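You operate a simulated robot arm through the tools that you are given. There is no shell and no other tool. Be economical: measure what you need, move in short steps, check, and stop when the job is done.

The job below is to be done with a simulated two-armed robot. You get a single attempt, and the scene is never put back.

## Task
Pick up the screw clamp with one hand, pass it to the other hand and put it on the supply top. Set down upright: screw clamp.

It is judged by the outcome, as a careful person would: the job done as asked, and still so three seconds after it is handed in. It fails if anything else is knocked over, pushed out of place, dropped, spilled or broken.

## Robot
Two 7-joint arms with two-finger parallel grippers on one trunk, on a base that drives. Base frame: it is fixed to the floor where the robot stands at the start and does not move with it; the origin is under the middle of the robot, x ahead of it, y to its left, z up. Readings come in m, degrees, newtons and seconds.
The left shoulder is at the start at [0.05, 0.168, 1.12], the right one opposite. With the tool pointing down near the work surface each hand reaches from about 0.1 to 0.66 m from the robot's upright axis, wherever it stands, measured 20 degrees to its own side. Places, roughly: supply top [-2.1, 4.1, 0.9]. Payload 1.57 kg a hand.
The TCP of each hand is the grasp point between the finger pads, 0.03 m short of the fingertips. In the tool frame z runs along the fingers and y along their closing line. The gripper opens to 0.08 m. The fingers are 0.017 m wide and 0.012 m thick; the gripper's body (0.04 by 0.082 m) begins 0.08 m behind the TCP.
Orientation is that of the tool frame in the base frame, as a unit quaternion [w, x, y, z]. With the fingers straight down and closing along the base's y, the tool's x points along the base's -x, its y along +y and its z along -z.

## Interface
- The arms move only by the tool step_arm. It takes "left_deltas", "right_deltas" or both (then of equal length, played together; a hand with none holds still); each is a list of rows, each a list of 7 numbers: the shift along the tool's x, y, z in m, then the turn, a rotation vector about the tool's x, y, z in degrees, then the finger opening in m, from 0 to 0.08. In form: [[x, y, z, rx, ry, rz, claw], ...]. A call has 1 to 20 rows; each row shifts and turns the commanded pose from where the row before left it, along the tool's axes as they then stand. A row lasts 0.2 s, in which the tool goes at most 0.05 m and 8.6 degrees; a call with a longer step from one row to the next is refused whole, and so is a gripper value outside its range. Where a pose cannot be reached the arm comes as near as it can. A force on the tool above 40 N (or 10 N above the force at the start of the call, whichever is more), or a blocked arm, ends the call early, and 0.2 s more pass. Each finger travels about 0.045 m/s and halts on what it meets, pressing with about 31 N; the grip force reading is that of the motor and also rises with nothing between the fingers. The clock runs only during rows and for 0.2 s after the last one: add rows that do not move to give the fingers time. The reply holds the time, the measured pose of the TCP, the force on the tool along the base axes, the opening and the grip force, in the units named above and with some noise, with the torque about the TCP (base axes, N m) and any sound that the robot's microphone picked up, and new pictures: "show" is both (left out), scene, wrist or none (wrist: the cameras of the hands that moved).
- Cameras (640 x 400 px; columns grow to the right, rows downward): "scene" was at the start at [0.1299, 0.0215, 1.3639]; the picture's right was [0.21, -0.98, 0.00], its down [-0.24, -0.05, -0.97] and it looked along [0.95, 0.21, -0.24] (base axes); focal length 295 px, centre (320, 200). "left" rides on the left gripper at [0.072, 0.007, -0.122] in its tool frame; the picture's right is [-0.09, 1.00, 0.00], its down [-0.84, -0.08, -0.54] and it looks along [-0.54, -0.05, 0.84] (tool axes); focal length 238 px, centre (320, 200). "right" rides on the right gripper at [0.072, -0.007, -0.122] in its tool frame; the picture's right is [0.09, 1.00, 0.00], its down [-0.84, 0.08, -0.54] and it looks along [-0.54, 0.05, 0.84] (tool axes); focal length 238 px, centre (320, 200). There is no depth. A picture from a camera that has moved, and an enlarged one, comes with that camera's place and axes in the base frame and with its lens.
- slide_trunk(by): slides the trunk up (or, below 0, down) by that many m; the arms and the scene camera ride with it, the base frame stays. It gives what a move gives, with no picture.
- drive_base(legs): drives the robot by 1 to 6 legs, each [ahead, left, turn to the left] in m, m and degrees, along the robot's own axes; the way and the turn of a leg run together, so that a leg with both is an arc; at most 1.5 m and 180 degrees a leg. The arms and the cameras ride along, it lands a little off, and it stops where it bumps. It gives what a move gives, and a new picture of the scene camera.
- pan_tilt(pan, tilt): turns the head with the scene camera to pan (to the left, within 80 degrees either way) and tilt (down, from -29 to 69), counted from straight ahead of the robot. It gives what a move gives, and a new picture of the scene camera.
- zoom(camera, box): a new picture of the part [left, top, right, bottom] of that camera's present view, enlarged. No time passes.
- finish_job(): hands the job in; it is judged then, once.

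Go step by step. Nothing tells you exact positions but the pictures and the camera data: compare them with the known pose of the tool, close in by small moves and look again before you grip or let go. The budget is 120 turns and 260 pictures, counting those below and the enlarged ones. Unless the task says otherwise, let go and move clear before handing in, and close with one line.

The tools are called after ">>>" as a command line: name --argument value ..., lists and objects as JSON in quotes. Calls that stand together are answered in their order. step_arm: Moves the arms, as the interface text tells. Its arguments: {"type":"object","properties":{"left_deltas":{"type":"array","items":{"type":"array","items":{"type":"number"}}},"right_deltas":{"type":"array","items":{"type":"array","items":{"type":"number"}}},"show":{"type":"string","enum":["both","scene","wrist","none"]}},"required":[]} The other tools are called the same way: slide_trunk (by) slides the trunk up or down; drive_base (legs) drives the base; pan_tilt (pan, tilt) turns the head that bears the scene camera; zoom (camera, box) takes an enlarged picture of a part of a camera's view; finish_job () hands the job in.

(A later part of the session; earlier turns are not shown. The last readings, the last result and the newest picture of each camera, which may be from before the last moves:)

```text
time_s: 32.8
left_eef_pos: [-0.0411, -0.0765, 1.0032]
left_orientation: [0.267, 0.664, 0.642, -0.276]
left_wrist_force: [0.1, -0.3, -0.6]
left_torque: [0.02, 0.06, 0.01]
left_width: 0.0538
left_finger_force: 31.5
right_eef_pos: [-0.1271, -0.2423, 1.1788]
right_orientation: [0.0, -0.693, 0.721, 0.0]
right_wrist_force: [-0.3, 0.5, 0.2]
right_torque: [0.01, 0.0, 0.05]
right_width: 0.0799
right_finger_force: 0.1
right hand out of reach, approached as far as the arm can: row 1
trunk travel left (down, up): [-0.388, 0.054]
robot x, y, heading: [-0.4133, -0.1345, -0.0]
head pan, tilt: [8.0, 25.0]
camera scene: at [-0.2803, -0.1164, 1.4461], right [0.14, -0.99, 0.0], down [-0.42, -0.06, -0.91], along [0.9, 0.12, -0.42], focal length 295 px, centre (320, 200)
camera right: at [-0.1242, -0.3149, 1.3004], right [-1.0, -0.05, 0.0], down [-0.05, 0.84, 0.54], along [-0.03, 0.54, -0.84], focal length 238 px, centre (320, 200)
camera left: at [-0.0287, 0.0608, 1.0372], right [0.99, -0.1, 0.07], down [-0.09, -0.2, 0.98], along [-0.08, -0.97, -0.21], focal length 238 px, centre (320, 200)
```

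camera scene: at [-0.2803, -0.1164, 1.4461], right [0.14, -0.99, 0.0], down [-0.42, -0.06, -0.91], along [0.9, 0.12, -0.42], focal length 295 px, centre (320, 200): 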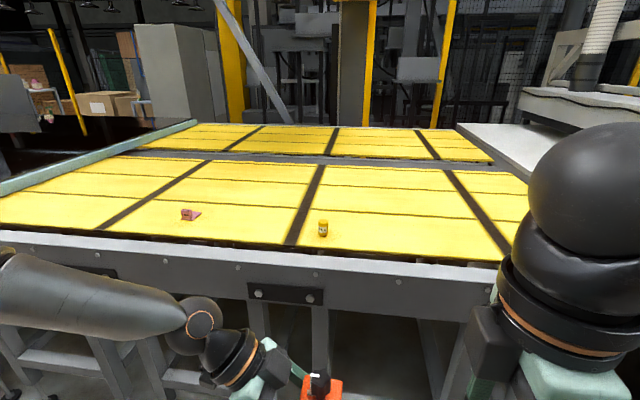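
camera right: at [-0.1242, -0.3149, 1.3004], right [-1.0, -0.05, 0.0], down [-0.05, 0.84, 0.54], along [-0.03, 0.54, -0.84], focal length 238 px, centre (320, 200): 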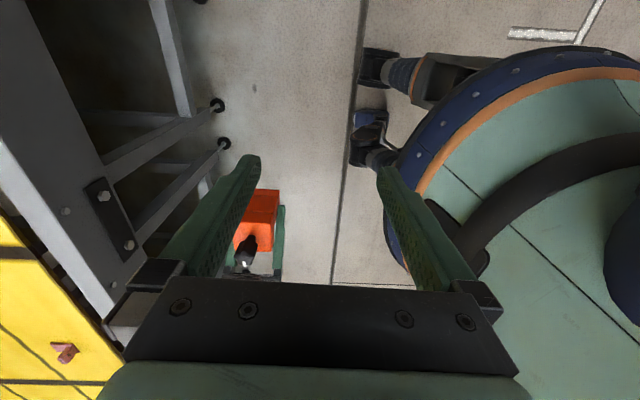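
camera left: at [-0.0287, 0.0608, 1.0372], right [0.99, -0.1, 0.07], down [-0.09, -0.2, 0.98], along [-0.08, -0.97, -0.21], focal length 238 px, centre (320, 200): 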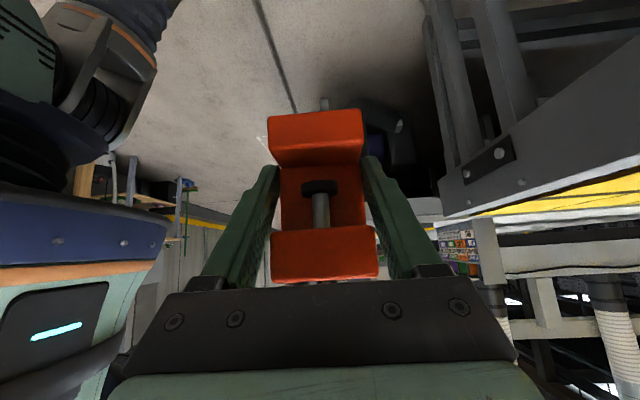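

The right hand is aligned in yaw. I'll move it over the clamp, staying above the knob.

>>> step_arm --right_deltas '[[0, 0, 0.02, 0, 0, 0, 0.08], [0, -0.02, 0, 0, 0, 0, 0.08], [0, -0.02, 0, 0, 0, 0, 0.08], [-0.03, -0.02, 0, 0, 0, 0, 0.08], [-0.03, -0.02, 0, 0, 0, 0, 0.08], [-0.03, 0, 0, 0, 0, 0, 0.08], [-0.03, 0, 0, 0, 0, 0, 0.08], [-0.03, 0, 0, 0, 0, 0, 0.08], [0, 0, 0, 0, 0, 0, 0.08]]'

>>> pan_tilt --pan 0 --tilt 50

```text
time_s: 34.8
left_eef_pos: [-0.0395, -0.076, 1.0035]
left_orientation: [0.268, 0.663, 0.642, -0.275]
left_wrist_force: [0.5, 0.0, -1.6]
left_torque: [0.02, -0.03, 0.01]
left_width: 0.0537
left_finger_force: 30.7
right_eef_pos: [-0.0733, -0.0824, 1.1556]
right_orientation: [0.001, -0.693, 0.721, -0.001]
right_wrist_force: [0.2, -0.4, -0.9]
right_torque: [-0.04, 0.02, 0.0]
right_width: 0.0801
right_finger_force: 0.0
right hand out of reach, approached as far as the arm can: row 3, 4, 5
trunk travel left (down, up): [-0.388, 0.054]
robot x, y, heading: [-0.4074, -0.1275, -0.3]
head pan, tilt: [8.0, 25.0]
camera scene: at [-0.2802, -0.1169, 1.4461], right [0.14, -0.99, 0.0], down [-0.42, -0.06, -0.91], along [0.9, 0.12, -0.42], focal length 295 px, centre (320, 200)
camera right: at [-0.0701, -0.1549, 1.2779], right [-1.0, -0.05, 0.0], down [-0.05, 0.84, 0.54], along [-0.03, 0.54, -0.84], focal length 238 px, centre (320, 200)
```

scene: 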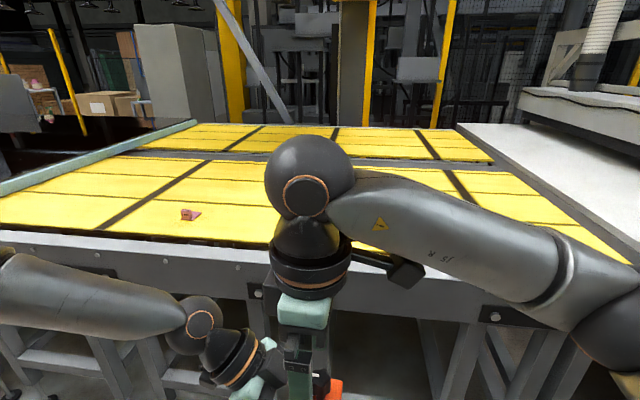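
right: 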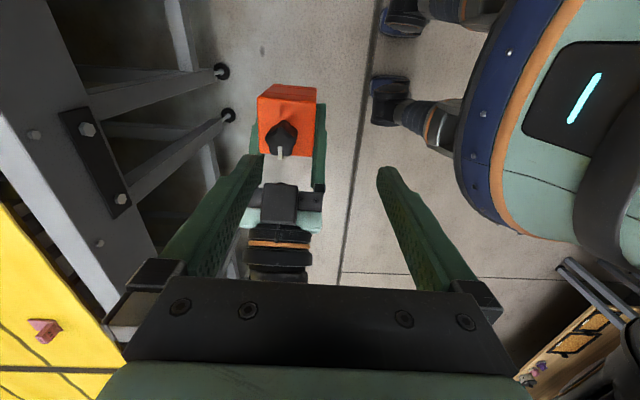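

```text
time_s: 35.6
left_eef_pos: [-0.04, -0.0751, 1.0029]
left_orientation: [0.268, 0.663, 0.642, -0.275]
left_wrist_force: [-0.5, 0.7, -1.3]
left_torque: [0.0, -0.01, 0.03]
left_width: 0.0534
left_finger_force: 31.1
right_eef_pos: [-0.0739, -0.082, 1.1556]
right_orientation: [0.0, -0.693, 0.721, 0.0]
right_wrist_force: [-0.1, 0.1, 0.2]
right_torque: [0.01, -0.03, -0.01]
right_width: 0.0798
right_finger_force: 0.1
trunk travel left (down, up): [-0.388, 0.054]
robot x, y, heading: [-0.4105, -0.1301, -0.1]
head pan, tilt: [0.0, 50.0]
camera scene: at [-0.2945, -0.1292, 1.4086], right [0.0, -1.0, 0.0], down [-0.77, 0.0, -0.64], along [0.64, 0.0, -0.77], focal length 295 px, centre (320, 200)
```

scene: 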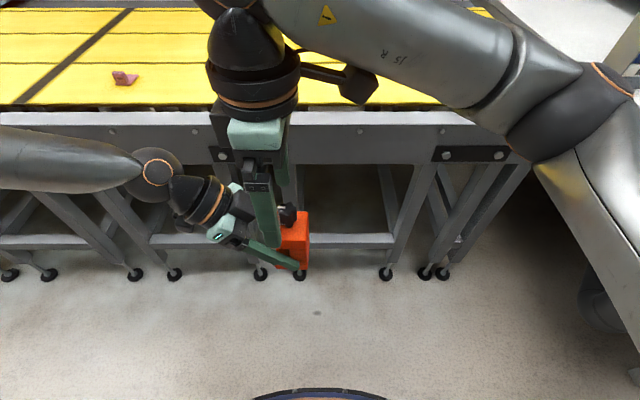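

The knob measures at about (-0.043, -0.087), which agrees with my estimate. I'll bring the clamp under the right hand by moving the left hand 3 cm toward the robot, with a small trim of the right hand.

>>> step_arm --left_deltas '[[0, -0.011, 0, 0, 0, 0, 0.02], [0, -0.011, 0, 0, 0, 0, 0.02], [0, -0.01, 0, 0, 0, 0, 0.02], [0, 0, 0, 0, 0, 0, 0.02]]' --right_deltas '[[0.004, 0, 0, 0, 0, 0, 0.08], [0.003, 0, 0, 0, 0, 0, 0.08], [0, 0, 0, 0, 0, 0, 0.08], [0, 0, 0, 0, 0, 0, 0.08]]'

```text
time_s: 36.6
left_eef_pos: [-0.07, -0.0758, 1.0034]
left_orientation: [0.268, 0.663, 0.642, -0.275]
left_wrist_force: [0.0, 0.0, -1.9]
left_torque: [0.0, 0.0, -0.01]
left_width: 0.0538
left_finger_force: 31.0
right_eef_pos: [-0.0749, -0.0906, 1.1569]
right_orientation: [-0.001, -0.693, 0.721, 0.001]
right_wrist_force: [-0.1, -0.4, 0.4]
right_torque: [-0.03, 0.0, 0.01]
right_width: 0.0801
right_finger_force: 0.0
trunk travel left (down, up): [-0.388, 0.054]
robot x, y, heading: [-0.4107, -0.129, -0.2]
head pan, tilt: [0.0, 50.0]
camera scene: at [-0.2944, -0.1293, 1.4086], right [0.0, -1.0, 0.0], down [-0.77, 0.0, -0.64], along [0.64, 0.0, -0.77], focal length 295 px, centre (320, 200)
camera right: at [-0.0713, -0.1624, 1.2779], right [-1.0, -0.05, 0.0], down [-0.05, 0.84, 0.54], along [-0.03, 0.54, -0.84], focal length 238 px, centre (320, 200)
camera left: at [-0.0592, 0.0612, 1.0377], right [0.99, -0.1, 0.07], down [-0.08, -0.2, 0.98], along [-0.08, -0.97, -0.21], focal length 238 px, centre (320, 200)
```

scene: 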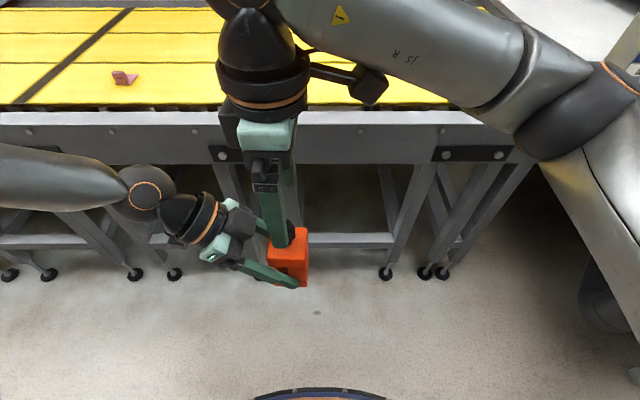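
right: 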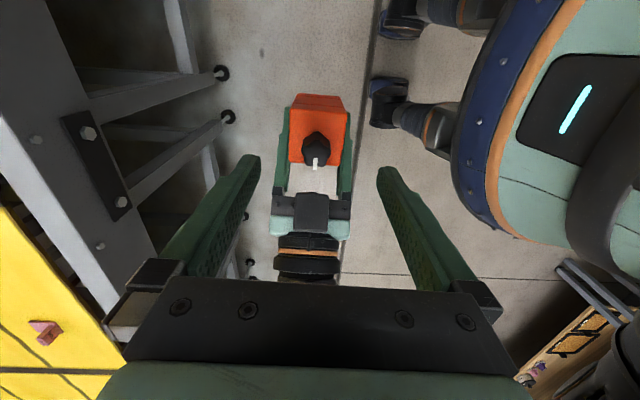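
left: 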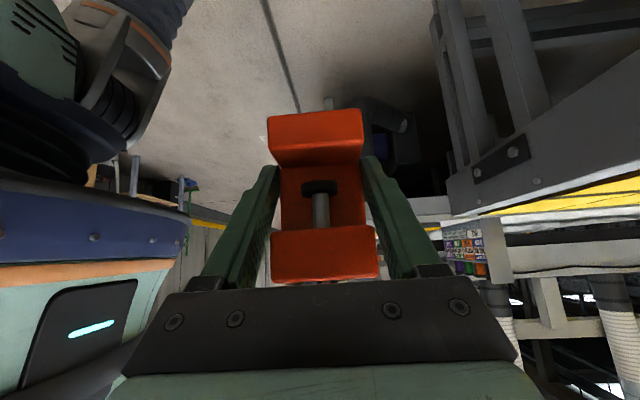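

The clamp is centred between the open right fingers. I'll descend partway and check from the scene camera.

>>> step_arm --right_deltas '[[0, 0, 0.025, 0, 0, 0, 0.08], [0, 0, 0.025, 0, 0, 0, 0.08], [0, 0, 0.02, 0, 0, 0, 0.08], [0, 0, 0.015, 0, 0, 0, 0.08], [0, 0, 0, 0, 0, 0, 0.08]]'

>>> zoom --camera "scene" --box '[170, 120, 370, 320]'

```text
time_s: 37.8
left_eef_pos: [-0.0708, -0.0755, 1.003]
left_orientation: [0.267, 0.664, 0.642, -0.276]
left_wrist_force: [-0.7, 0.4, -0.9]
left_torque: [0.0, -0.01, 0.02]
left_width: 0.0536
left_finger_force: 31.0
right_eef_pos: [-0.0754, -0.0883, 1.0717]
right_orientation: [0.0, -0.693, 0.721, 0.001]
right_wrist_force: [-0.1, 0.2, 0.7]
right_torque: [-0.04, 0.02, 0.0]
right_width: 0.0801
right_finger_force: 0.1
trunk travel left (down, up): [-0.388, 0.054]
robot x, y, heading: [-0.4119, -0.1313, -0.3]
head pan, tilt: [0.0, 50.0]
camera scene: at [-0.2946, -0.1292, 1.4086], right [0.0, -1.0, 0.0], down [-0.77, 0.0, -0.64], along [0.64, 0.0, -0.77], focal length 295 px, centre (320, 200)
camera right: at [-0.0716, -0.1614, 1.1926], right [-1.0, -0.05, 0.0], down [-0.05, 0.84, 0.54], along [-0.03, 0.54, -0.84], focal length 238 px, centre (320, 200)
```

scene: 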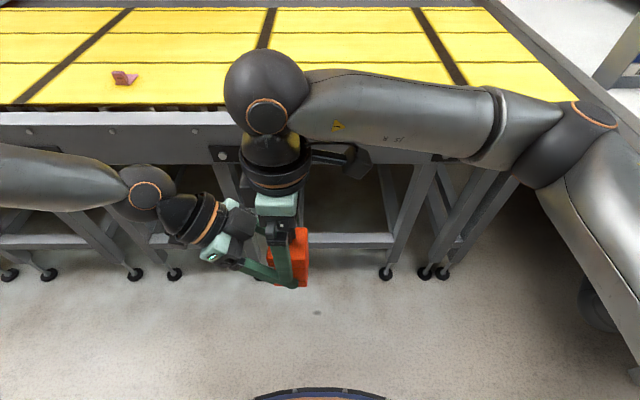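
right: 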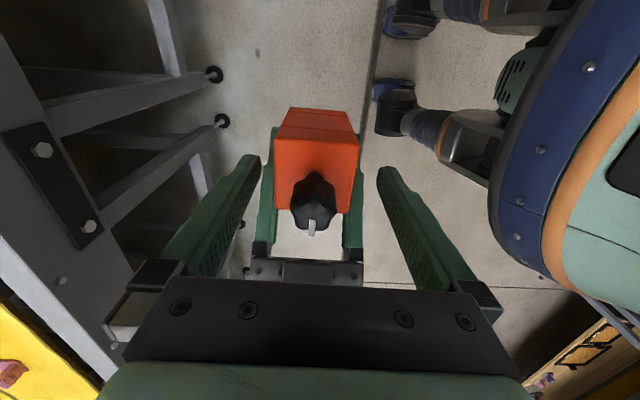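

```text
2.00 times, centred on (270, 220) of scene
camera zoom: at [-0.2946, -0.1292, 1.4086], right [0.0, -1.0, 0.0], down [-0.77, 0.0, -0.64], along [0.64, 0.0, -0.77], focal length 590 px, centre (420, 160)
```

zoom: 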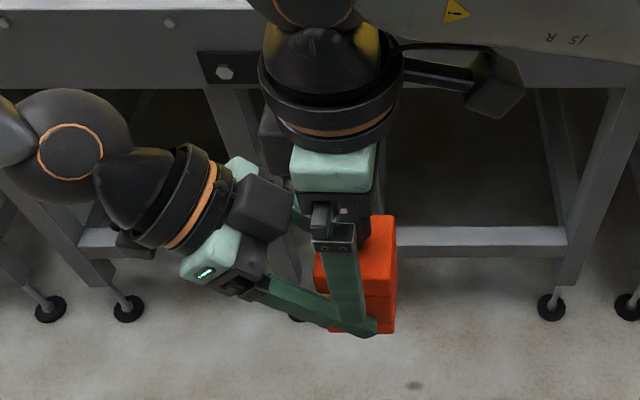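

The alignment holds. I'll descend the last 18 mm so the tips overlap the top jaw by about 30 mm while staying above the left fingers.

>>> step_arm --right_deltas '[[0, 0, 0.009, 0, 0, 0, 0.08], [0, 0, 0.009, 0, 0, 0, 0.08], [0, 0, 0, 0, 0, 0, 0.08]]'

>>> zoom --camera "scene" --box '[200, 160, 340, 300]'

>>> zoom --camera "left" --box '[180, 80, 440, 300]'

```text
time_s: 38.6
left_eef_pos: [-0.0716, -0.0747, 1.0034]
left_orientation: [0.268, 0.663, 0.642, -0.275]
left_wrist_force: [0.2, -0.3, -1.3]
left_torque: [0.0, 0.0, 0.02]
left_width: 0.0538
left_finger_force: 31.3
right_eef_pos: [-0.0748, -0.0902, 1.052]
right_orientation: [-0.001, -0.694, 0.72, 0.001]
right_wrist_force: [-0.8, 0.4, -0.3]
right_torque: [-0.04, -0.02, 0.0]
right_width: 0.0801
right_finger_force: 0.1
trunk travel left (down, up): [-0.388, 0.054]
robot x, y, heading: [-0.4143, -0.1337, -0.0]
head pan, tilt: [0.0, 50.0]
camera scene: at [-0.2945, -0.1293, 1.4086], right [0.0, -1.0, 0.0], down [-0.77, 0.0, -0.64], along [0.64, 0.0, -0.77], focal length 295 px, centre (320, 200)
camera right: at [-0.0711, -0.1622, 1.174], right [-1.0, -0.05, 0.0], down [-0.05, 0.84, 0.54], along [-0.03, 0.54, -0.84], focal length 238 px, centre (320, 200)
```

scene: 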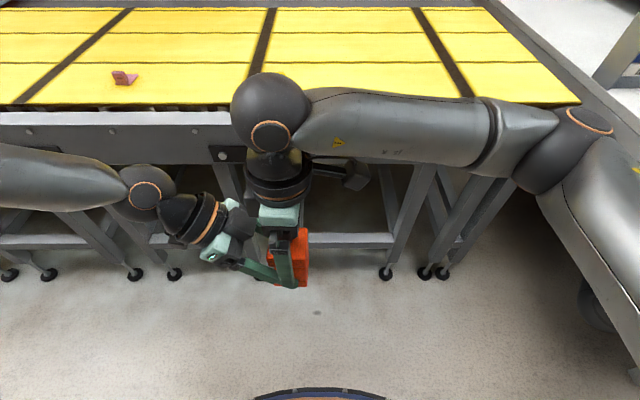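
right: 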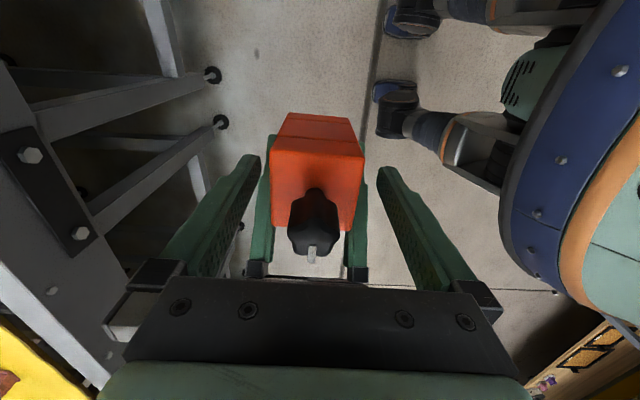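

```text
2.86 times, centred on (270, 230) of scene
camera zoom: at [-0.2945, -0.1293, 1.4086], right [0.0, -1.0, 0.0], down [-0.77, 0.0, -0.64], along [0.64, 0.0, -0.77], focal length 842 px, centre (463, 114)
```

zoom: 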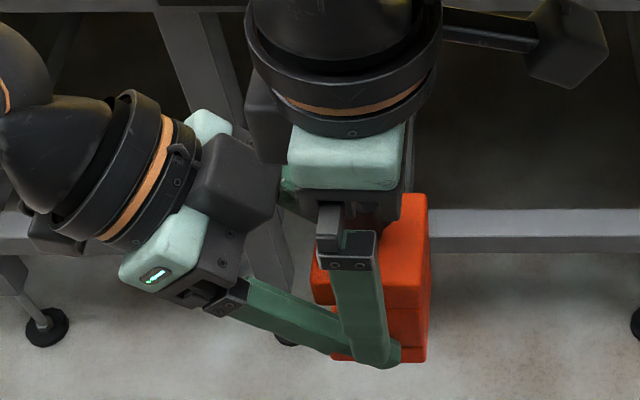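

```text
1.82 times, centred on (310, 190) of left
camera zoom: at [-0.0591, 0.0611, 1.0377], right [0.99, -0.1, 0.07], down [-0.09, -0.2, 0.98], along [-0.08, -0.97, -0.21], focal length 433 px, centre (338, 218)
```

zoom: 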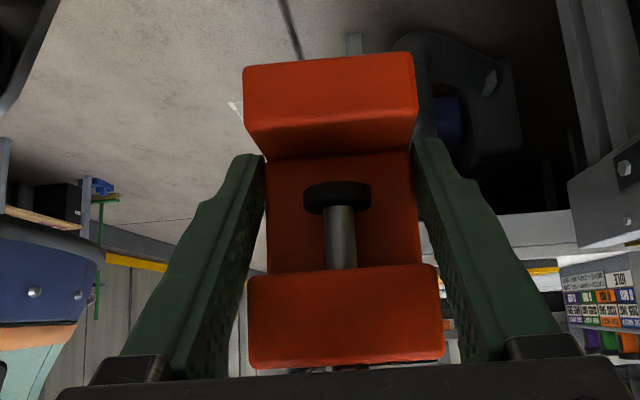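

There's clearance, so I'll close the right fingers on the top jaw and watch forces on both hands.

>>> step_arm --right_deltas '[[0, 0, 0, 0, 0, 0, 0.07], [0, 0, 0, 0, 0, 0, 0.062], [0, 0, 0, 0, 0, 0, 0.054], [0, 0, 0, 0, 0, 0, 0.045], [0, 0, 0, 0, 0, 0, 0.03], [0, 0, 0, 0, 0, 0, 0.02], [0, 0, 0, 0, 0, 0, 0.02]]'

>>> zoom --camera "scene" --box '[200, 160, 340, 300]'

```text
time_s: 40.2
left_eef_pos: [-0.0722, -0.0762, 1.0026]
left_orientation: [0.266, 0.664, 0.641, -0.277]
left_wrist_force: [-16.8, 2.1, 5.4]
left_torque: [-0.03, -0.41, -0.23]
left_width: 0.0537
left_finger_force: 31.4
right_eef_pos: [-0.0725, -0.0893, 1.0527]
right_orientation: [0.001, -0.692, 0.722, -0.002]
right_wrist_force: [16.1, -1.4, -5.0]
right_torque: [-0.12, -0.43, -0.01]
right_width: 0.0536
right_finger_force: 31.2
trunk travel left (down, up): [-0.388, 0.054]
robot x, y, heading: [-0.4121, -0.1303, -0.3]
head pan, tilt: [0.0, 50.0]
camera scene: at [-0.2945, -0.1293, 1.4086], right [0.0, -1.0, 0.0], down [-0.77, 0.0, -0.64], along [0.64, 0.0, -0.77], focal length 295 px, centre (320, 200)
camera right: at [-0.0705, -0.1625, 1.1742], right [-1.0, -0.05, 0.0], down [-0.04, 0.84, 0.54], along [-0.02, 0.54, -0.84], focal length 238 px, centre (320, 200)
```

scene: 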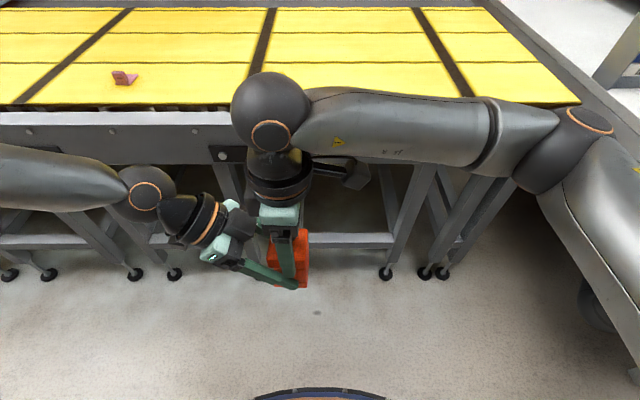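
right: 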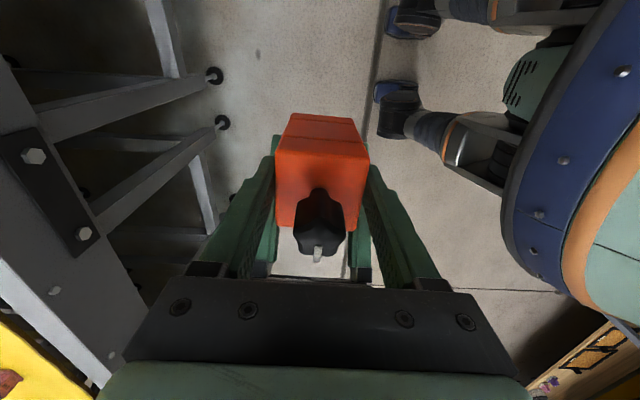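

```text
2.86 times, centred on (270, 230) of scene
camera zoom: at [-0.2945, -0.1293, 1.4086], right [0.0, -1.0, 0.0], down [-0.77, 0.0, -0.64], along [0.64, 0.0, -0.77], focal length 842 px, centre (463, 114)
```

zoom: 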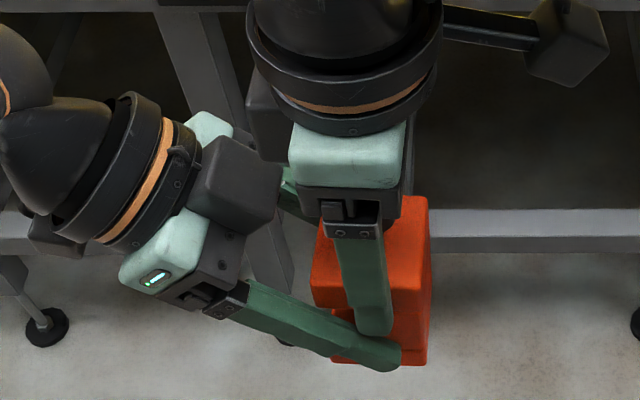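

The right hand has it at 0.0536 m with a small preload between the hands. I'll ease that by 2 mm, then open the left fingers.

>>> step_arm --right_deltas '[[0, -0.002, 0, 0, 0, 0, 0.02], [0, 0, 0, 0, 0, 0, 0.02], [0, 0, 0, 0, 0, 0, 0.02], [0, 0, 0, 0, 0, 0, 0.02], [0, 0, 0, 0, 0, 0, 0.02], [0, 0, 0, 0, 0, 0, 0.02]]' --left_deltas '[[0, 0, 0, 0, 0, 0, 0.02], [0, 0, 0, 0, 0, 0, 0.02], [0, 0, 0, 0, 0, 0, 0.06], [0, 0, 0, 0, 0, 0, 0.068], [0, 0, 0, 0, 0, 0, 0.074], [0, 0, 0, 0, 0, 0, 0.08]]' --show "wrist"

```text
time_s: 41.6
left_eef_pos: [-0.0711, -0.0751, 1.0033]
left_orientation: [0.268, 0.663, 0.642, -0.275]
left_wrist_force: [0.1, 1.0, 0.7]
left_torque: [0.02, -0.01, -0.02]
left_width: 0.0798
left_finger_force: 0.1
right_eef_pos: [-0.072, -0.0897, 1.0522]
right_orientation: [0.0, -0.693, 0.721, 0.0]
right_wrist_force: [0.6, 0.3, -0.3]
right_torque: [0.0, 0.0, 0.0]
right_width: 0.0541
right_finger_force: 31.2
trunk travel left (down, up): [-0.388, 0.054]
robot x, y, heading: [-0.4102, -0.1276, -0.4]
head pan, tilt: [0.0, 50.0]
camera right: at [-0.0692, -0.1628, 1.1743], right [-1.0, -0.05, 0.0], down [-0.05, 0.84, 0.54], along [-0.03, 0.54, -0.84], focal length 238 px, centre (320, 200)
camera left: at [-0.059, 0.0612, 1.0378], right [0.99, -0.1, 0.07], down [-0.09, -0.2, 0.98], along [-0.08, -0.97, -0.21], focal length 238 px, centre (320, 200)
```

right: 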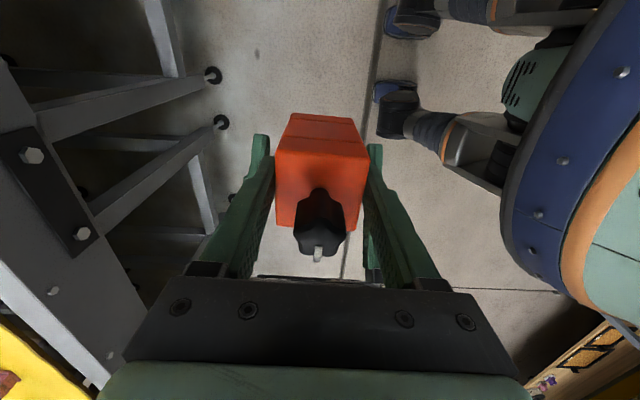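
left: 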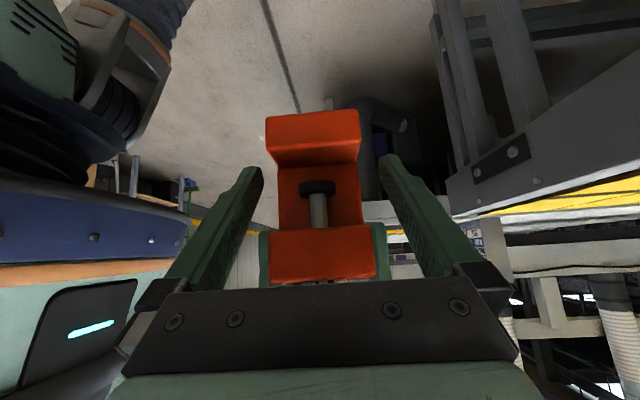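

The right hand holds the clamp alone now. I'll withdraw the left hand along its own axis.

>>> step_arm --left_deltas '[[0, 0, -0.02, 0, 0, 0, 0.08], [0, 0, -0.03, 0, 0, 0, 0.08], [0, 0, -0.03, 0, 0, 0, 0.08], [0, 0, -0.03, 0, 0, 0, 0.08], [0, 0, -0.03, 0, 0, 0, 0.08], [0.02, 0, -0.02, 0, 0, 0, 0.08], [0.02, 0, -0.02, 0, 0, 0, 0.08], [0, 0, 0, 0, 0, 0, 0.08]]' --show "scene"

>>> pan_tilt --pan 80 --tilt 14

```text
time_s: 43.4
left_eef_pos: [-0.0673, 0.0812, 1.1013]
left_orientation: [0.268, 0.663, 0.642, -0.276]
left_wrist_force: [-0.3, 0.0, 0.4]
left_torque: [-0.02, 0.0, 0.02]
left_width: 0.0799
left_finger_force: 0.0
right_eef_pos: [-0.0714, -0.0912, 1.0522]
right_orientation: [0.0, -0.693, 0.721, -0.001]
right_wrist_force: [-0.2, 0.3, -0.6]
right_torque: [-0.02, 0.0, 0.0]
right_width: 0.0537
right_finger_force: 31.0
trunk travel left (down, up): [-0.388, 0.054]
robot x, y, heading: [-0.4111, -0.1313, -0.6]
head pan, tilt: [0.0, 50.0]
camera scene: at [-0.2944, -0.1295, 1.4085], right [0.0, -1.0, 0.0], down [-0.77, 0.0, -0.64], along [0.64, 0.0, -0.77], focal length 295 px, centre (320, 200)
```

scene: 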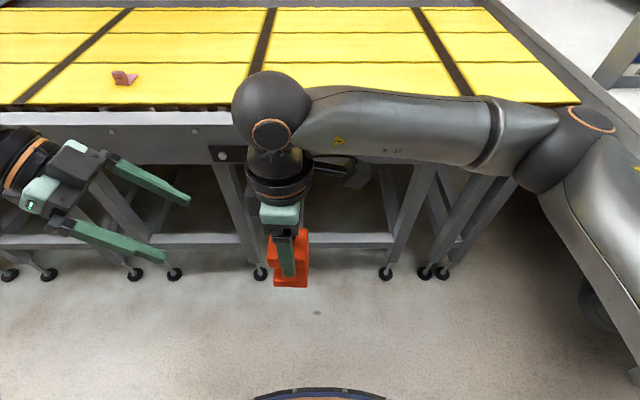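

```text
time_s: 45.0
left_eef_pos: [-0.0673, 0.079, 1.1022]
left_orientation: [0.268, 0.663, 0.642, -0.276]
left_wrist_force: [-0.5, 0.4, -0.6]
left_torque: [-0.03, 0.03, -0.02]
left_width: 0.0799
left_finger_force: 0.1
right_eef_pos: [-0.0728, -0.0895, 1.0529]
right_orientation: [0.0, -0.693, 0.721, 0.001]
right_wrist_force: [0.3, -0.1, -0.2]
right_torque: [-0.03, 0.0, -0.02]
right_width: 0.0536
right_finger_force: 30.6
trunk travel left (down, up): [-0.388, 0.054]
robot x, y, heading: [-0.4051, -0.133, -0.2]
head pan, tilt: [80.0, 14.0]
camera scene: at [-0.355, -0.0371, 1.4639], right [0.98, -0.18, 0.0], down [-0.04, -0.24, -0.97], along [0.17, 0.95, -0.24], focal length 295 px, centre (320, 200)
```

scene: 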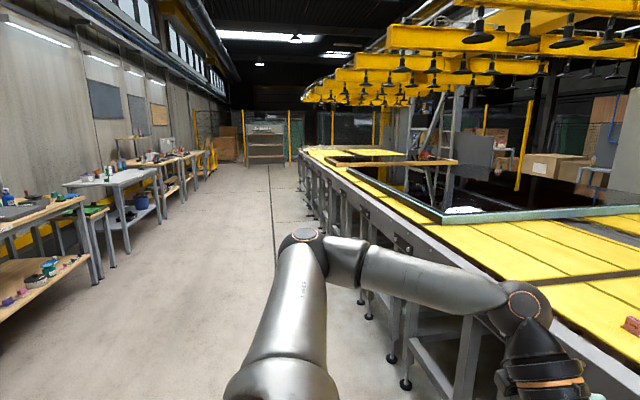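

The handover is done. The supply top is the pale table on the left wall, with its aisle edge at x≈-1.8 and y≈3.1 to 4.5 or beyond. I'll raise the trunk a little and drive up the aisle to just short of it.

>>> slide_trunk --by 0.05

>>> drive_base --legs '[[-0.3, 0, 0], [0, 0, 90], [1.5, 0, 0], [1.3, 0, 0]]'

>>> pan_tilt --pan 40 --tilt 20

```text
time_s: 45.9
left_eef_pos: [-0.0659, 0.0793, 1.151]
left_orientation: [0.268, 0.663, 0.642, -0.276]
left_wrist_force: [0.3, -0.3, 0.4]
left_torque: [-0.03, 0.01, 0.0]
left_width: 0.0801
left_finger_force: 0.0
right_eef_pos: [-0.0733, -0.0904, 1.1026]
right_orientation: [0.0, -0.694, 0.72, 0.0]
right_wrist_force: [1.0, 0.3, -2.2]
right_torque: [0.0, 0.02, -0.02]
right_width: 0.0535
right_finger_force: 31.0
trunk travel left (down, up): [-0.438, 0.004]
robot x, y, heading: [-0.4131, -0.1293, -0.1]
head pan, tilt: [80.0, 14.0]
```

```text
time_s: 65.0
left_eef_pos: [-0.8594, 3.0377, 1.1515]
left_orientation: [0.384, 0.026, 0.923, -0.01]
left_wrist_force: [-0.2, 0.1, 0.0]
left_torque: [0.01, 0.01, 0.0]
left_width: 0.0799
left_finger_force: 0.1
right_eef_pos: [-0.689, 3.028, 1.1021]
right_orientation: [0.0, 1.0, -0.03, 0.0]
right_wrist_force: [-0.1, -0.1, -1.8]
right_torque: [0.0, -0.03, 0.01]
right_width: 0.0536
right_finger_force: 30.9
trunk travel left (down, up): [-0.438, 0.004]
robot x, y, heading: [-0.6527, 2.6895, 88.6]
head pan, tilt: [80.0, 14.0]
camera scene: at [-0.7487, 2.7499, 1.5139], right [0.2, 0.98, 0.0], down [0.24, -0.05, -0.97], along [-0.95, 0.19, -0.24], focal length 295 px, centre (320, 200)
```

scene: 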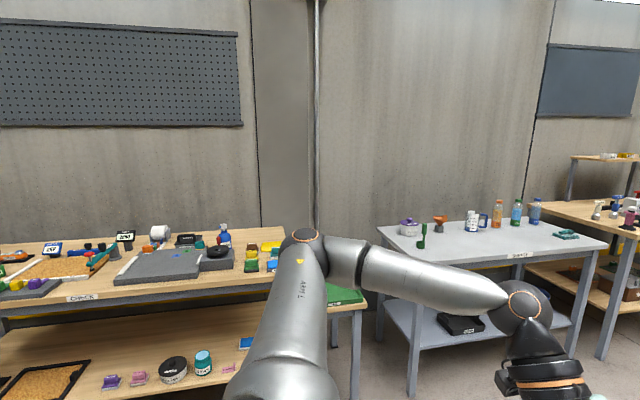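

```text
time_s: 66.1
left_eef_pos: [-0.8597, 3.0384, 1.1522]
left_orientation: [0.385, 0.025, 0.923, -0.009]
left_wrist_force: [-0.1, 0.9, 0.0]
left_torque: [0.0, 0.01, 0.01]
left_width: 0.08
left_finger_force: 0.1
right_eef_pos: [-0.6885, 3.0278, 1.1025]
right_orientation: [0.0, 1.0, -0.03, 0.0]
right_wrist_force: [0.5, 0.3, -1.8]
right_torque: [0.0, -0.01, 0.01]
right_width: 0.0537
right_finger_force: 30.8
trunk travel left (down, up): [-0.438, 0.004]
robot x, y, heading: [-0.6612, 2.6913, 88.4]
head pan, tilt: [40.0, 20.0]
camera scene: at [-0.7152, 2.8039, 1.5042], right [0.78, 0.62, 0.0], down [0.21, -0.27, -0.94], along [-0.59, 0.73, -0.34], focal length 295 px, centre (320, 200)
```

scene: 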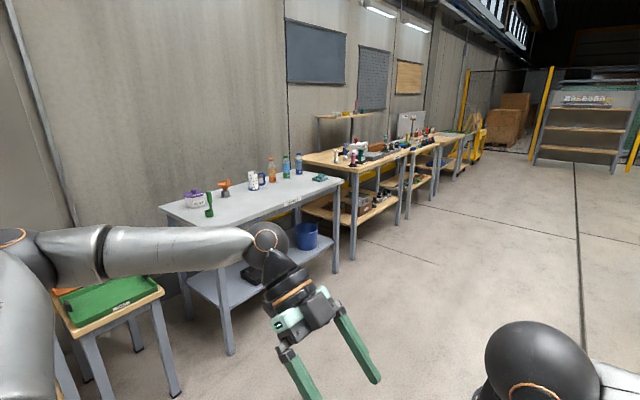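

The grey table carries a label, so I'll read it and check the free space on top.

>>> zoom --camera "scene" --box '[150, 140, 350, 265]'

```text
3.20 times, centred on (250, 202) of scene
camera zoom: at [-0.7152, 2.8039, 1.5042], right [0.78, 0.62, 0.0], down [0.21, -0.27, -0.94], along [-0.59, 0.73, -0.34], focal length 943 px, centre (544, 192)
```

zoom: 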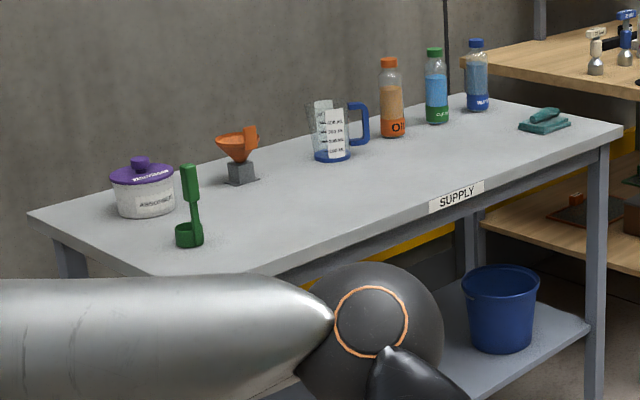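

This is the SUPPLY table: front edge x≈-1.87, y from 3.42 to 4.55, with the front strip clear around (-1.99, 3.98). I'll untwist the right hand and extend it forward, and lift the left hand out of the way.

>>> step_arm --right_deltas '[[0, 0, 0, 0, 0, 8, 0.02], [0, 0, 0, 0, 0, 8, 0.02], [0, 0, 0, 0, 0, 8, 0.02], [0, 0, 0, 0, 0, 8, 0.02], [0, 0, 0, 0, 0, 8, 0.02], [0, 0, 0, 0, 0, 8, 0.02], [0, 0, 0, 0, 0, 8, 0.02], [0, 0, 0, 0, 0, 8, 0.02], [0, 0, 0, 0, 0, 8, 0.02], [0, 0, 0, 0, 0, 8, 0.02], [0, 0, 0, 0, 0, 8, 0.02], [-0.025, -0.03, 0, 0, 0, 0, 0.02], [-0.025, -0.03, 0, 0, 0, 0, 0.02], [-0.025, -0.03, 0, 0, 0, 0, 0.02], [-0.025, -0.03, 0, 0, 0, 0, 0.02], [0, 0, 0, 0, 0, 0, 0.02]]' --left_deltas '[[-0.0142, 0, -0.014, 0, 0, 0, 0.08], [-0.0142, 0, -0.014, 0, 0, 0, 0.08], [-0.0142, 0, -0.014, 0, 0, 0, 0.08], [-0.0142, 0, -0.014, 0, 0, 0, 0.08], [-0.0142, 0, -0.014, 0, 0, 0, 0.08], [0, 0, 0, 0, 0, 0, 0.08], [0, 0, 0, 0, 0, 0, 0.08], [0, 0, 0, 0, 0, 0, 0.08], [0, 0, 0, 0, 0, 0, 0.08], [0, 0, 0, 0, 0, 0, 0.08], [0, 0, 0, 0, 0, 0, 0.08], [0, 0, 0, 0, 0, 0, 0.08], [0, 0, 0, 0, 0, 0, 0.08], [0, 0, 0, 0, 0, 0, 0.08], [0, 0, 0, 0, 0, 0, 0.08], [0, 0, 0, 0, 0, 0, 0.08]]' --show "none"

>>> pan_tilt --pan 0 --tilt 30

```text
time_s: 69.5
left_eef_pos: [-0.8605, 3.0377, 1.251]
left_orientation: [0.384, 0.025, 0.923, -0.009]
left_wrist_force: [-1.0, -0.4, 0.1]
left_torque: [0.03, -0.03, -0.04]
left_width: 0.08
left_finger_force: 0.0
right_eef_pos: [-0.5681, 3.1253, 1.1037]
right_orientation: [0.0, -0.698, 0.716, 0.0]
right_wrist_force: [0.2, -0.2, -2.0]
right_torque: [0.01, 0.01, -0.04]
right_width: 0.0535
right_finger_force: 31.0
trunk travel left (down, up): [-0.438, 0.004]
robot x, y, heading: [-0.6566, 2.6911, 88.4]
head pan, tilt: [40.0, 20.0]
```

```text
time_s: 70.5
left_eef_pos: [-0.8593, 3.0361, 1.2525]
left_orientation: [0.384, 0.026, 0.923, -0.01]
left_wrist_force: [0.8, -0.2, -0.8]
left_torque: [0.01, -0.05, 0.04]
left_width: 0.0805
left_finger_force: 0.1
right_eef_pos: [-0.5676, 3.126, 1.1031]
right_orientation: [0.0, -0.698, 0.717, 0.0]
right_wrist_force: [0.4, -0.2, -1.7]
right_torque: [0.01, 0.0, -0.02]
right_width: 0.0536
right_finger_force: 31.1
trunk travel left (down, up): [-0.438, 0.004]
robot x, y, heading: [-0.6597, 2.6885, 88.6]
head pan, tilt: [0.0, 30.0]
camera scene: at [-0.6549, 2.8215, 1.4881], right [1.0, -0.03, 0.0], down [-0.01, -0.5, -0.87], along [0.02, 0.87, -0.5], focal length 295 px, centre (320, 200)
```

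scene: 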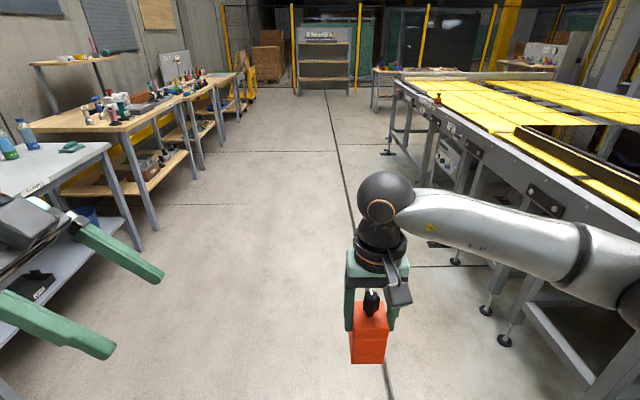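

The clamp now sits 0.44 m ahead of the robot. I'll drive level with the free spot, turn to face the table and approach most of the way.

>>> drive_base --legs '[[1.21, 0, 0], [0, 0, 91.4], [0.5, 0, 0]]'

```text
time_s: 83.0
left_eef_pos: [-1.4596, 3.6634, 1.2497]
left_orientation: [0.273, -0.647, 0.659, 0.27]
left_wrist_force: [0.2, 0.0, 0.1]
left_torque: [-0.02, 0.02, -0.02]
left_width: 0.08
left_finger_force: 0.0
right_eef_pos: [-1.5579, 3.951, 1.1028]
right_orientation: [0.0, 1.0, 0.006, 0.0]
right_wrist_force: [-0.1, -0.1, -2.1]
right_torque: [0.0, 0.01, 0.04]
right_width: 0.0538
right_finger_force: 31.2
trunk travel left (down, up): [-0.438, 0.004]
robot x, y, heading: [-1.118, 3.8774, -179.4]
head pan, tilt: [0.0, 30.0]
camera scene: at [-1.2525, 3.8788, 1.488], right [-0.01, 1.0, 0.0], down [0.5, 0.01, -0.87], along [-0.87, -0.01, -0.5], focal length 295 px, centre (320, 200)
```

scene: 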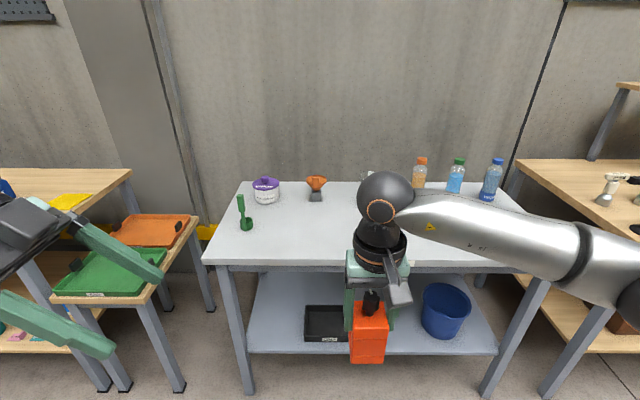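

The free area is right ahead, with the front edge at x≈-1.89. I'll drive 0.41 m closer and look.

>>> drive_base --legs '[[0.41, 0, 0]]'

>>> step_arm --right_deltas '[[0, 0, 0, 0, 0, 0, 0.02]]' --show "wrist"

```text
time_s: 85.5
left_eef_pos: [-1.8679, 3.6596, 1.2516]
left_orientation: [0.273, -0.647, 0.659, 0.269]
left_wrist_force: [-0.3, 0.1, 0.5]
left_torque: [0.03, -0.08, -0.01]
left_width: 0.0802
left_finger_force: 0.0
right_eef_pos: [-1.968, 3.9458, 1.1032]
right_orientation: [0.0, 1.0, 0.007, 0.001]
right_wrist_force: [-0.8, 0.6, -2.9]
right_torque: [0.02, -0.01, 0.02]
right_width: 0.0537
right_finger_force: 31.5
trunk travel left (down, up): [-0.438, 0.004]
robot x, y, heading: [-1.531, 3.8761, -179.1]
head pan, tilt: [0.0, 30.0]
camera scene: at [-1.6613, 3.8739, 1.488], right [-0.01, 1.0, 0.0], down [0.5, 0.01, -0.87], along [-0.87, -0.01, -0.5], focal length 295 px, centre (320, 200)
```

scene: 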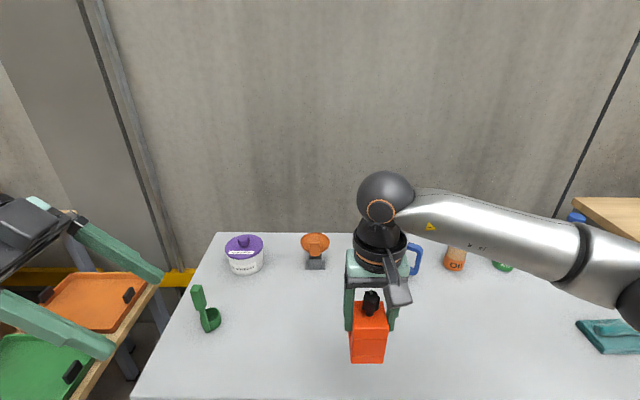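

```text
time_s: 85.9
left_eef_pos: [-1.8675, 3.6585, 1.2507]
left_orientation: [0.274, -0.647, 0.658, 0.271]
left_wrist_force: [0.6, -0.6, 0.4]
left_torque: [-0.01, -0.03, -0.07]
left_width: 0.0801
left_finger_force: 0.0
right_eef_pos: [-1.9668, 3.9465, 1.1032]
right_orientation: [0.0, 1.0, 0.006, 0.0]
right_wrist_force: [-1.0, -0.4, -0.7]
right_torque: [-0.02, 0.02, 0.03]
right_width: 0.0534
right_finger_force: 30.8
trunk travel left (down, up): [-0.438, 0.004]
robot x, y, heading: [-1.5268, 3.8731, -179.2]
head pan, tilt: [0.0, 30.0]
camera right: at [-1.896, 3.9532, 1.2248], right [0.1, -0.99, 0.0], down [-0.84, -0.09, 0.54], along [-0.54, -0.06, -0.84], focal length 238 px, centre (320, 200)
```

right: 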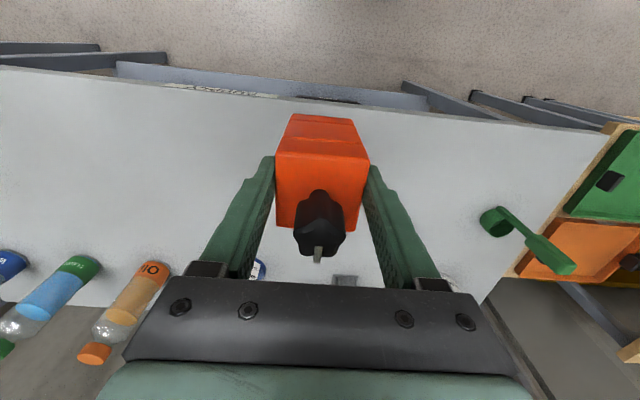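

The spot beneath is clear. I'll lower the trunk 9 cm and then make the last approach with the arm.

>>> slide_trunk --by -0.09

>>> step_arm --right_deltas '[[0, 0, 0.004, 0, 0, 0, 0.02], [0, 0, 0, 0, 0, 0, 0.02]]'

```text
time_s: 87.2
left_eef_pos: [-1.8673, 3.6589, 1.1621]
left_orientation: [0.274, -0.646, 0.659, 0.27]
left_wrist_force: [-0.1, 0.0, -0.6]
left_torque: [0.01, 0.01, -0.03]
left_width: 0.08
left_finger_force: 0.0
right_eef_pos: [-1.9674, 3.9461, 1.0139]
right_orientation: [0.001, 1.0, 0.006, 0.0]
right_wrist_force: [0.5, 0.9, -2.3]
right_torque: [0.04, 0.02, 0.02]
right_width: 0.0536
right_finger_force: 30.7
trunk travel left (down, up): [-0.348, 0.094]
robot x, y, heading: [-1.5276, 3.8749, -179.2]
head pan, tilt: [0.0, 30.0]
```

```text
time_s: 87.8
left_eef_pos: [-1.8674, 3.6579, 1.162]
left_orientation: [0.274, -0.647, 0.659, 0.27]
left_wrist_force: [-0.6, -0.1, 0.2]
left_torque: [0.01, 0.02, -0.01]
left_width: 0.0803
left_finger_force: 0.1
right_eef_pos: [-1.9672, 3.9448, 1.0094]
right_orientation: [0.0, 1.0, 0.006, 0.0]
right_wrist_force: [0.3, 0.6, -1.2]
right_torque: [0.0, -0.02, 0.01]
right_width: 0.0538
right_finger_force: 31.5
trunk travel left (down, up): [-0.348, 0.094]
robot x, y, heading: [-1.5326, 3.8716, -179.5]
head pan, tilt: [0.0, 30.0]
camera scene: at [-1.6608, 3.8739, 1.3981], right [-0.01, 1.0, 0.0], down [0.5, 0.01, -0.87], along [-0.87, -0.01, -0.5], focal length 295 px, centre (320, 200)
camera right: at [-1.8957, 3.9529, 1.1311], right [0.1, -0.99, 0.0], down [-0.84, -0.09, 0.54], along [-0.54, -0.06, -0.84], focal length 238 px, centre (320, 200)
```

scene: 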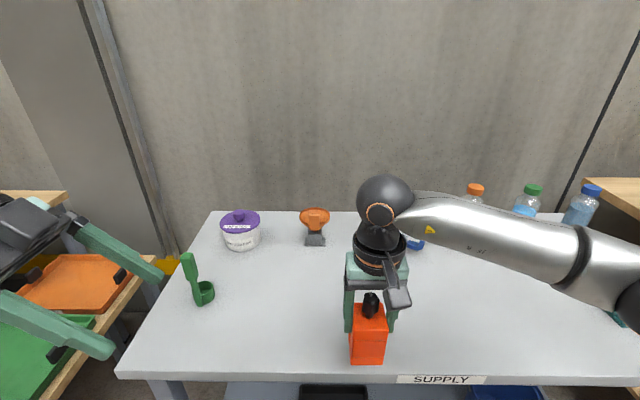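
right: 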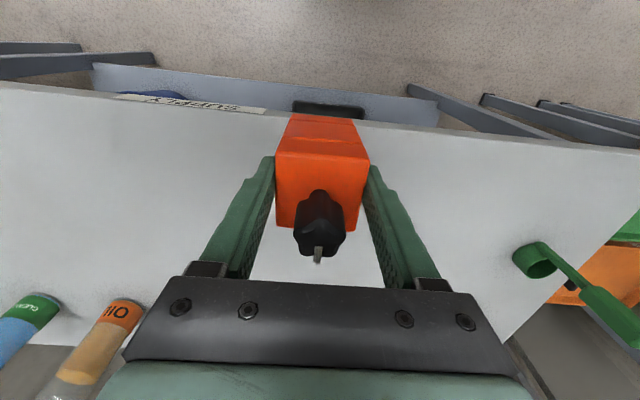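

The clamp is still almost over the front edge, which is really at x≈-1.945. I'll lift slightly, drive 7 cm in and extend the arm 4 cm.

>>> step_arm --right_deltas '[[0, 0, -0.02, 0, 0, 0, 0.02], [-0.02, 0, 0, 0, 0, 0, 0.02], [-0.02, 0, 0, 0, 0, 0, 0.02], [0, 0, 0, 0, 0, 0, 0.02]]' --show "none"

>>> drive_base --legs '[[0.07, 0, 0]]'

>>> step_arm --right_deltas '[[0, 0, 0, 0, 0, 0, 0.02]]' --show "wrist"

```text
time_s: 88.8
left_eef_pos: [-1.8677, 3.6594, 1.162]
left_orientation: [0.274, -0.646, 0.66, 0.269]
left_wrist_force: [-0.5, -0.4, 0.0]
left_torque: [0.0, 0.02, 0.0]
left_width: 0.08
left_finger_force: 0.0
right_eef_pos: [-2.0072, 3.9449, 1.0296]
right_orientation: [0.0, 1.0, 0.006, 0.0]
right_wrist_force: [-0.2, -0.2, -1.8]
right_torque: [-0.01, 0.03, 0.03]
right_width: 0.0536
right_finger_force: 31.4
trunk travel left (down, up): [-0.348, 0.094]
robot x, y, heading: [-1.5276, 3.8773, -179.1]
head pan, tilt: [0.0, 30.0]
```

```text
time_s: 89.8
left_eef_pos: [-1.938, 3.6572, 1.1609]
left_orientation: [0.274, -0.647, 0.658, 0.27]
left_wrist_force: [0.5, -0.2, -0.2]
left_torque: [0.0, -0.01, -0.04]
left_width: 0.0799
left_finger_force: 0.0
right_eef_pos: [-2.0767, 3.9441, 1.0295]
right_orientation: [0.0, 1.0, 0.005, 0.0]
right_wrist_force: [0.3, -0.4, -1.3]
right_torque: [-0.01, 0.0, 0.01]
right_width: 0.0539
right_finger_force: 30.8
trunk travel left (down, up): [-0.348, 0.094]
robot x, y, heading: [-1.6002, 3.8692, -179.1]
head pan, tilt: [0.0, 30.0]
camera scene: at [-1.7313, 3.8731, 1.3979], right [-0.01, 1.0, 0.0], down [0.5, 0.01, -0.87], along [-0.87, -0.01, -0.5], focal length 295 px, centre (320, 200)
```

scene: 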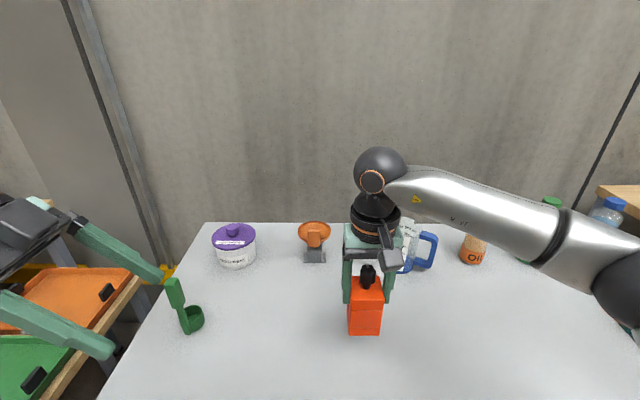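

```text
time_s: 90.2
left_eef_pos: [-1.9384, 3.6575, 1.1615]
left_orientation: [0.274, -0.647, 0.658, 0.27]
left_wrist_force: [-0.3, 0.4, 0.3]
left_torque: [-0.02, 0.01, 0.01]
left_width: 0.0801
left_finger_force: 0.0
right_eef_pos: [-2.0768, 3.9435, 1.0301]
right_orientation: [0.0, 1.0, 0.007, 0.0]
right_wrist_force: [-0.5, 0.8, -0.7]
right_torque: [0.01, -0.04, -0.05]
right_width: 0.0538
right_finger_force: 30.6
trunk travel left (down, up): [-0.348, 0.094]
robot x, y, heading: [-1.5968, 3.8726, -179.2]
head pan, tilt: [0.0, 30.0]
camera right: at [-2.0053, 3.9509, 1.1511], right [0.1, -0.99, 0.0], down [-0.84, -0.09, 0.54], along [-0.54, -0.06, -0.84], focal length 238 px, centre (320, 200)
```

right: 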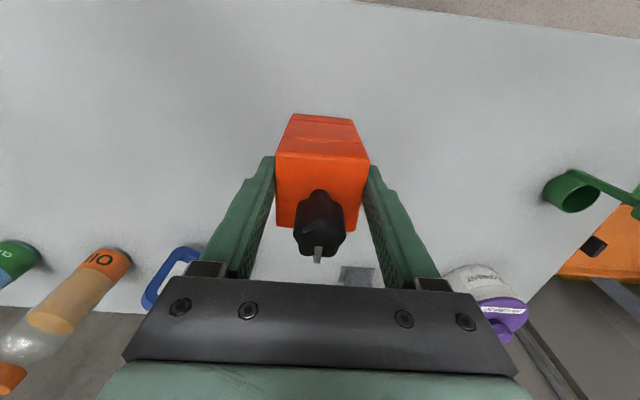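

The clamp is now well inside the table and clear of the jug and funnel. I'll descend to contact.

>>> step_arm --right_deltas '[[0, 0, 0.01, 0, 0, 0, 0.02], [0, 0, 0.01, 0, 0, 0, 0.02], [0, 0, 0.008, 0, 0, 0, 0.02], [0, 0, 0.003, 0, 0, 0, 0.02], [0, 0, 0.003, 0, 0, 0, 0.02], [0, 0, 0, 0, 0, 0, 0.02]]'

>>> zoom --camera "scene" --box '[300, 220, 440, 380]'

```text
time_s: 91.6
left_eef_pos: [-1.9379, 3.657, 1.1613]
left_orientation: [0.273, -0.647, 0.659, 0.27]
left_wrist_force: [-0.2, 0.5, -0.6]
left_torque: [-0.01, 0.01, 0.0]
left_width: 0.08
left_finger_force: 0.1
right_eef_pos: [-2.0759, 3.9448, 0.9959]
right_orientation: [0.0, 1.0, 0.006, 0.0]
right_wrist_force: [-0.1, 0.0, -1.5]
right_torque: [-0.02, 0.01, -0.01]
right_width: 0.0538
right_finger_force: 30.6
trunk travel left (down, up): [-0.348, 0.094]
robot x, y, heading: [-1.5975, 3.8753, -179.1]
head pan, tilt: [0.0, 30.0]
camera scene: at [-1.7304, 3.8731, 1.3981], right [-0.01, 1.0, 0.0], down [0.5, 0.01, -0.87], along [-0.87, -0.01, -0.5], focal length 295 px, centre (320, 200)
camera right: at [-2.005, 3.9514, 1.1169], right [0.1, -0.99, 0.0], down [-0.84, -0.09, 0.54], along [-0.54, -0.06, -0.84], focal length 238 px, centre (320, 200)
```

scene: 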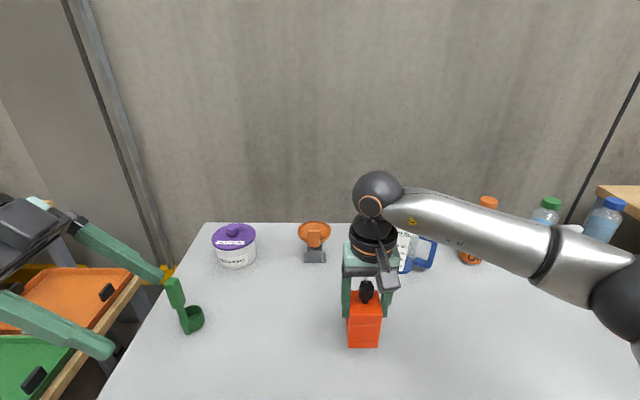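
right: 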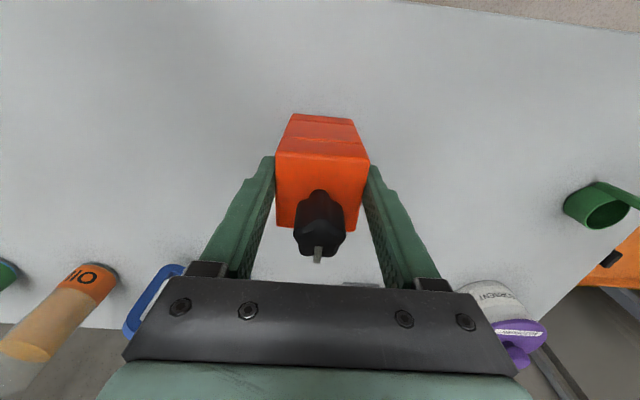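

```text
2.50 times, centred on (370, 300) of scene
camera zoom: at [-1.7304, 3.8731, 1.3981], right [-0.01, 1.0, 0.0], down [0.5, 0.01, -0.87], along [-0.87, -0.01, -0.5], focal length 737 px, centre (195, -50)
```

zoom: 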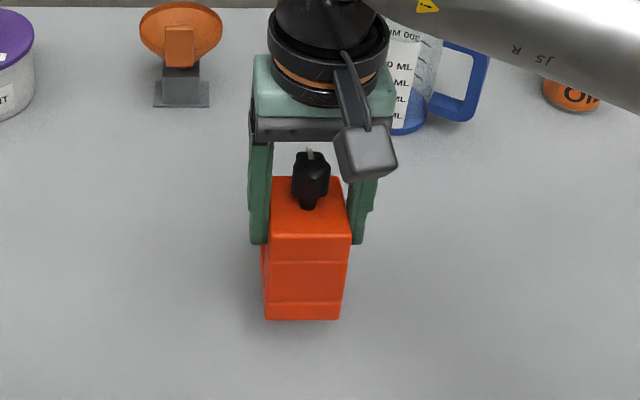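

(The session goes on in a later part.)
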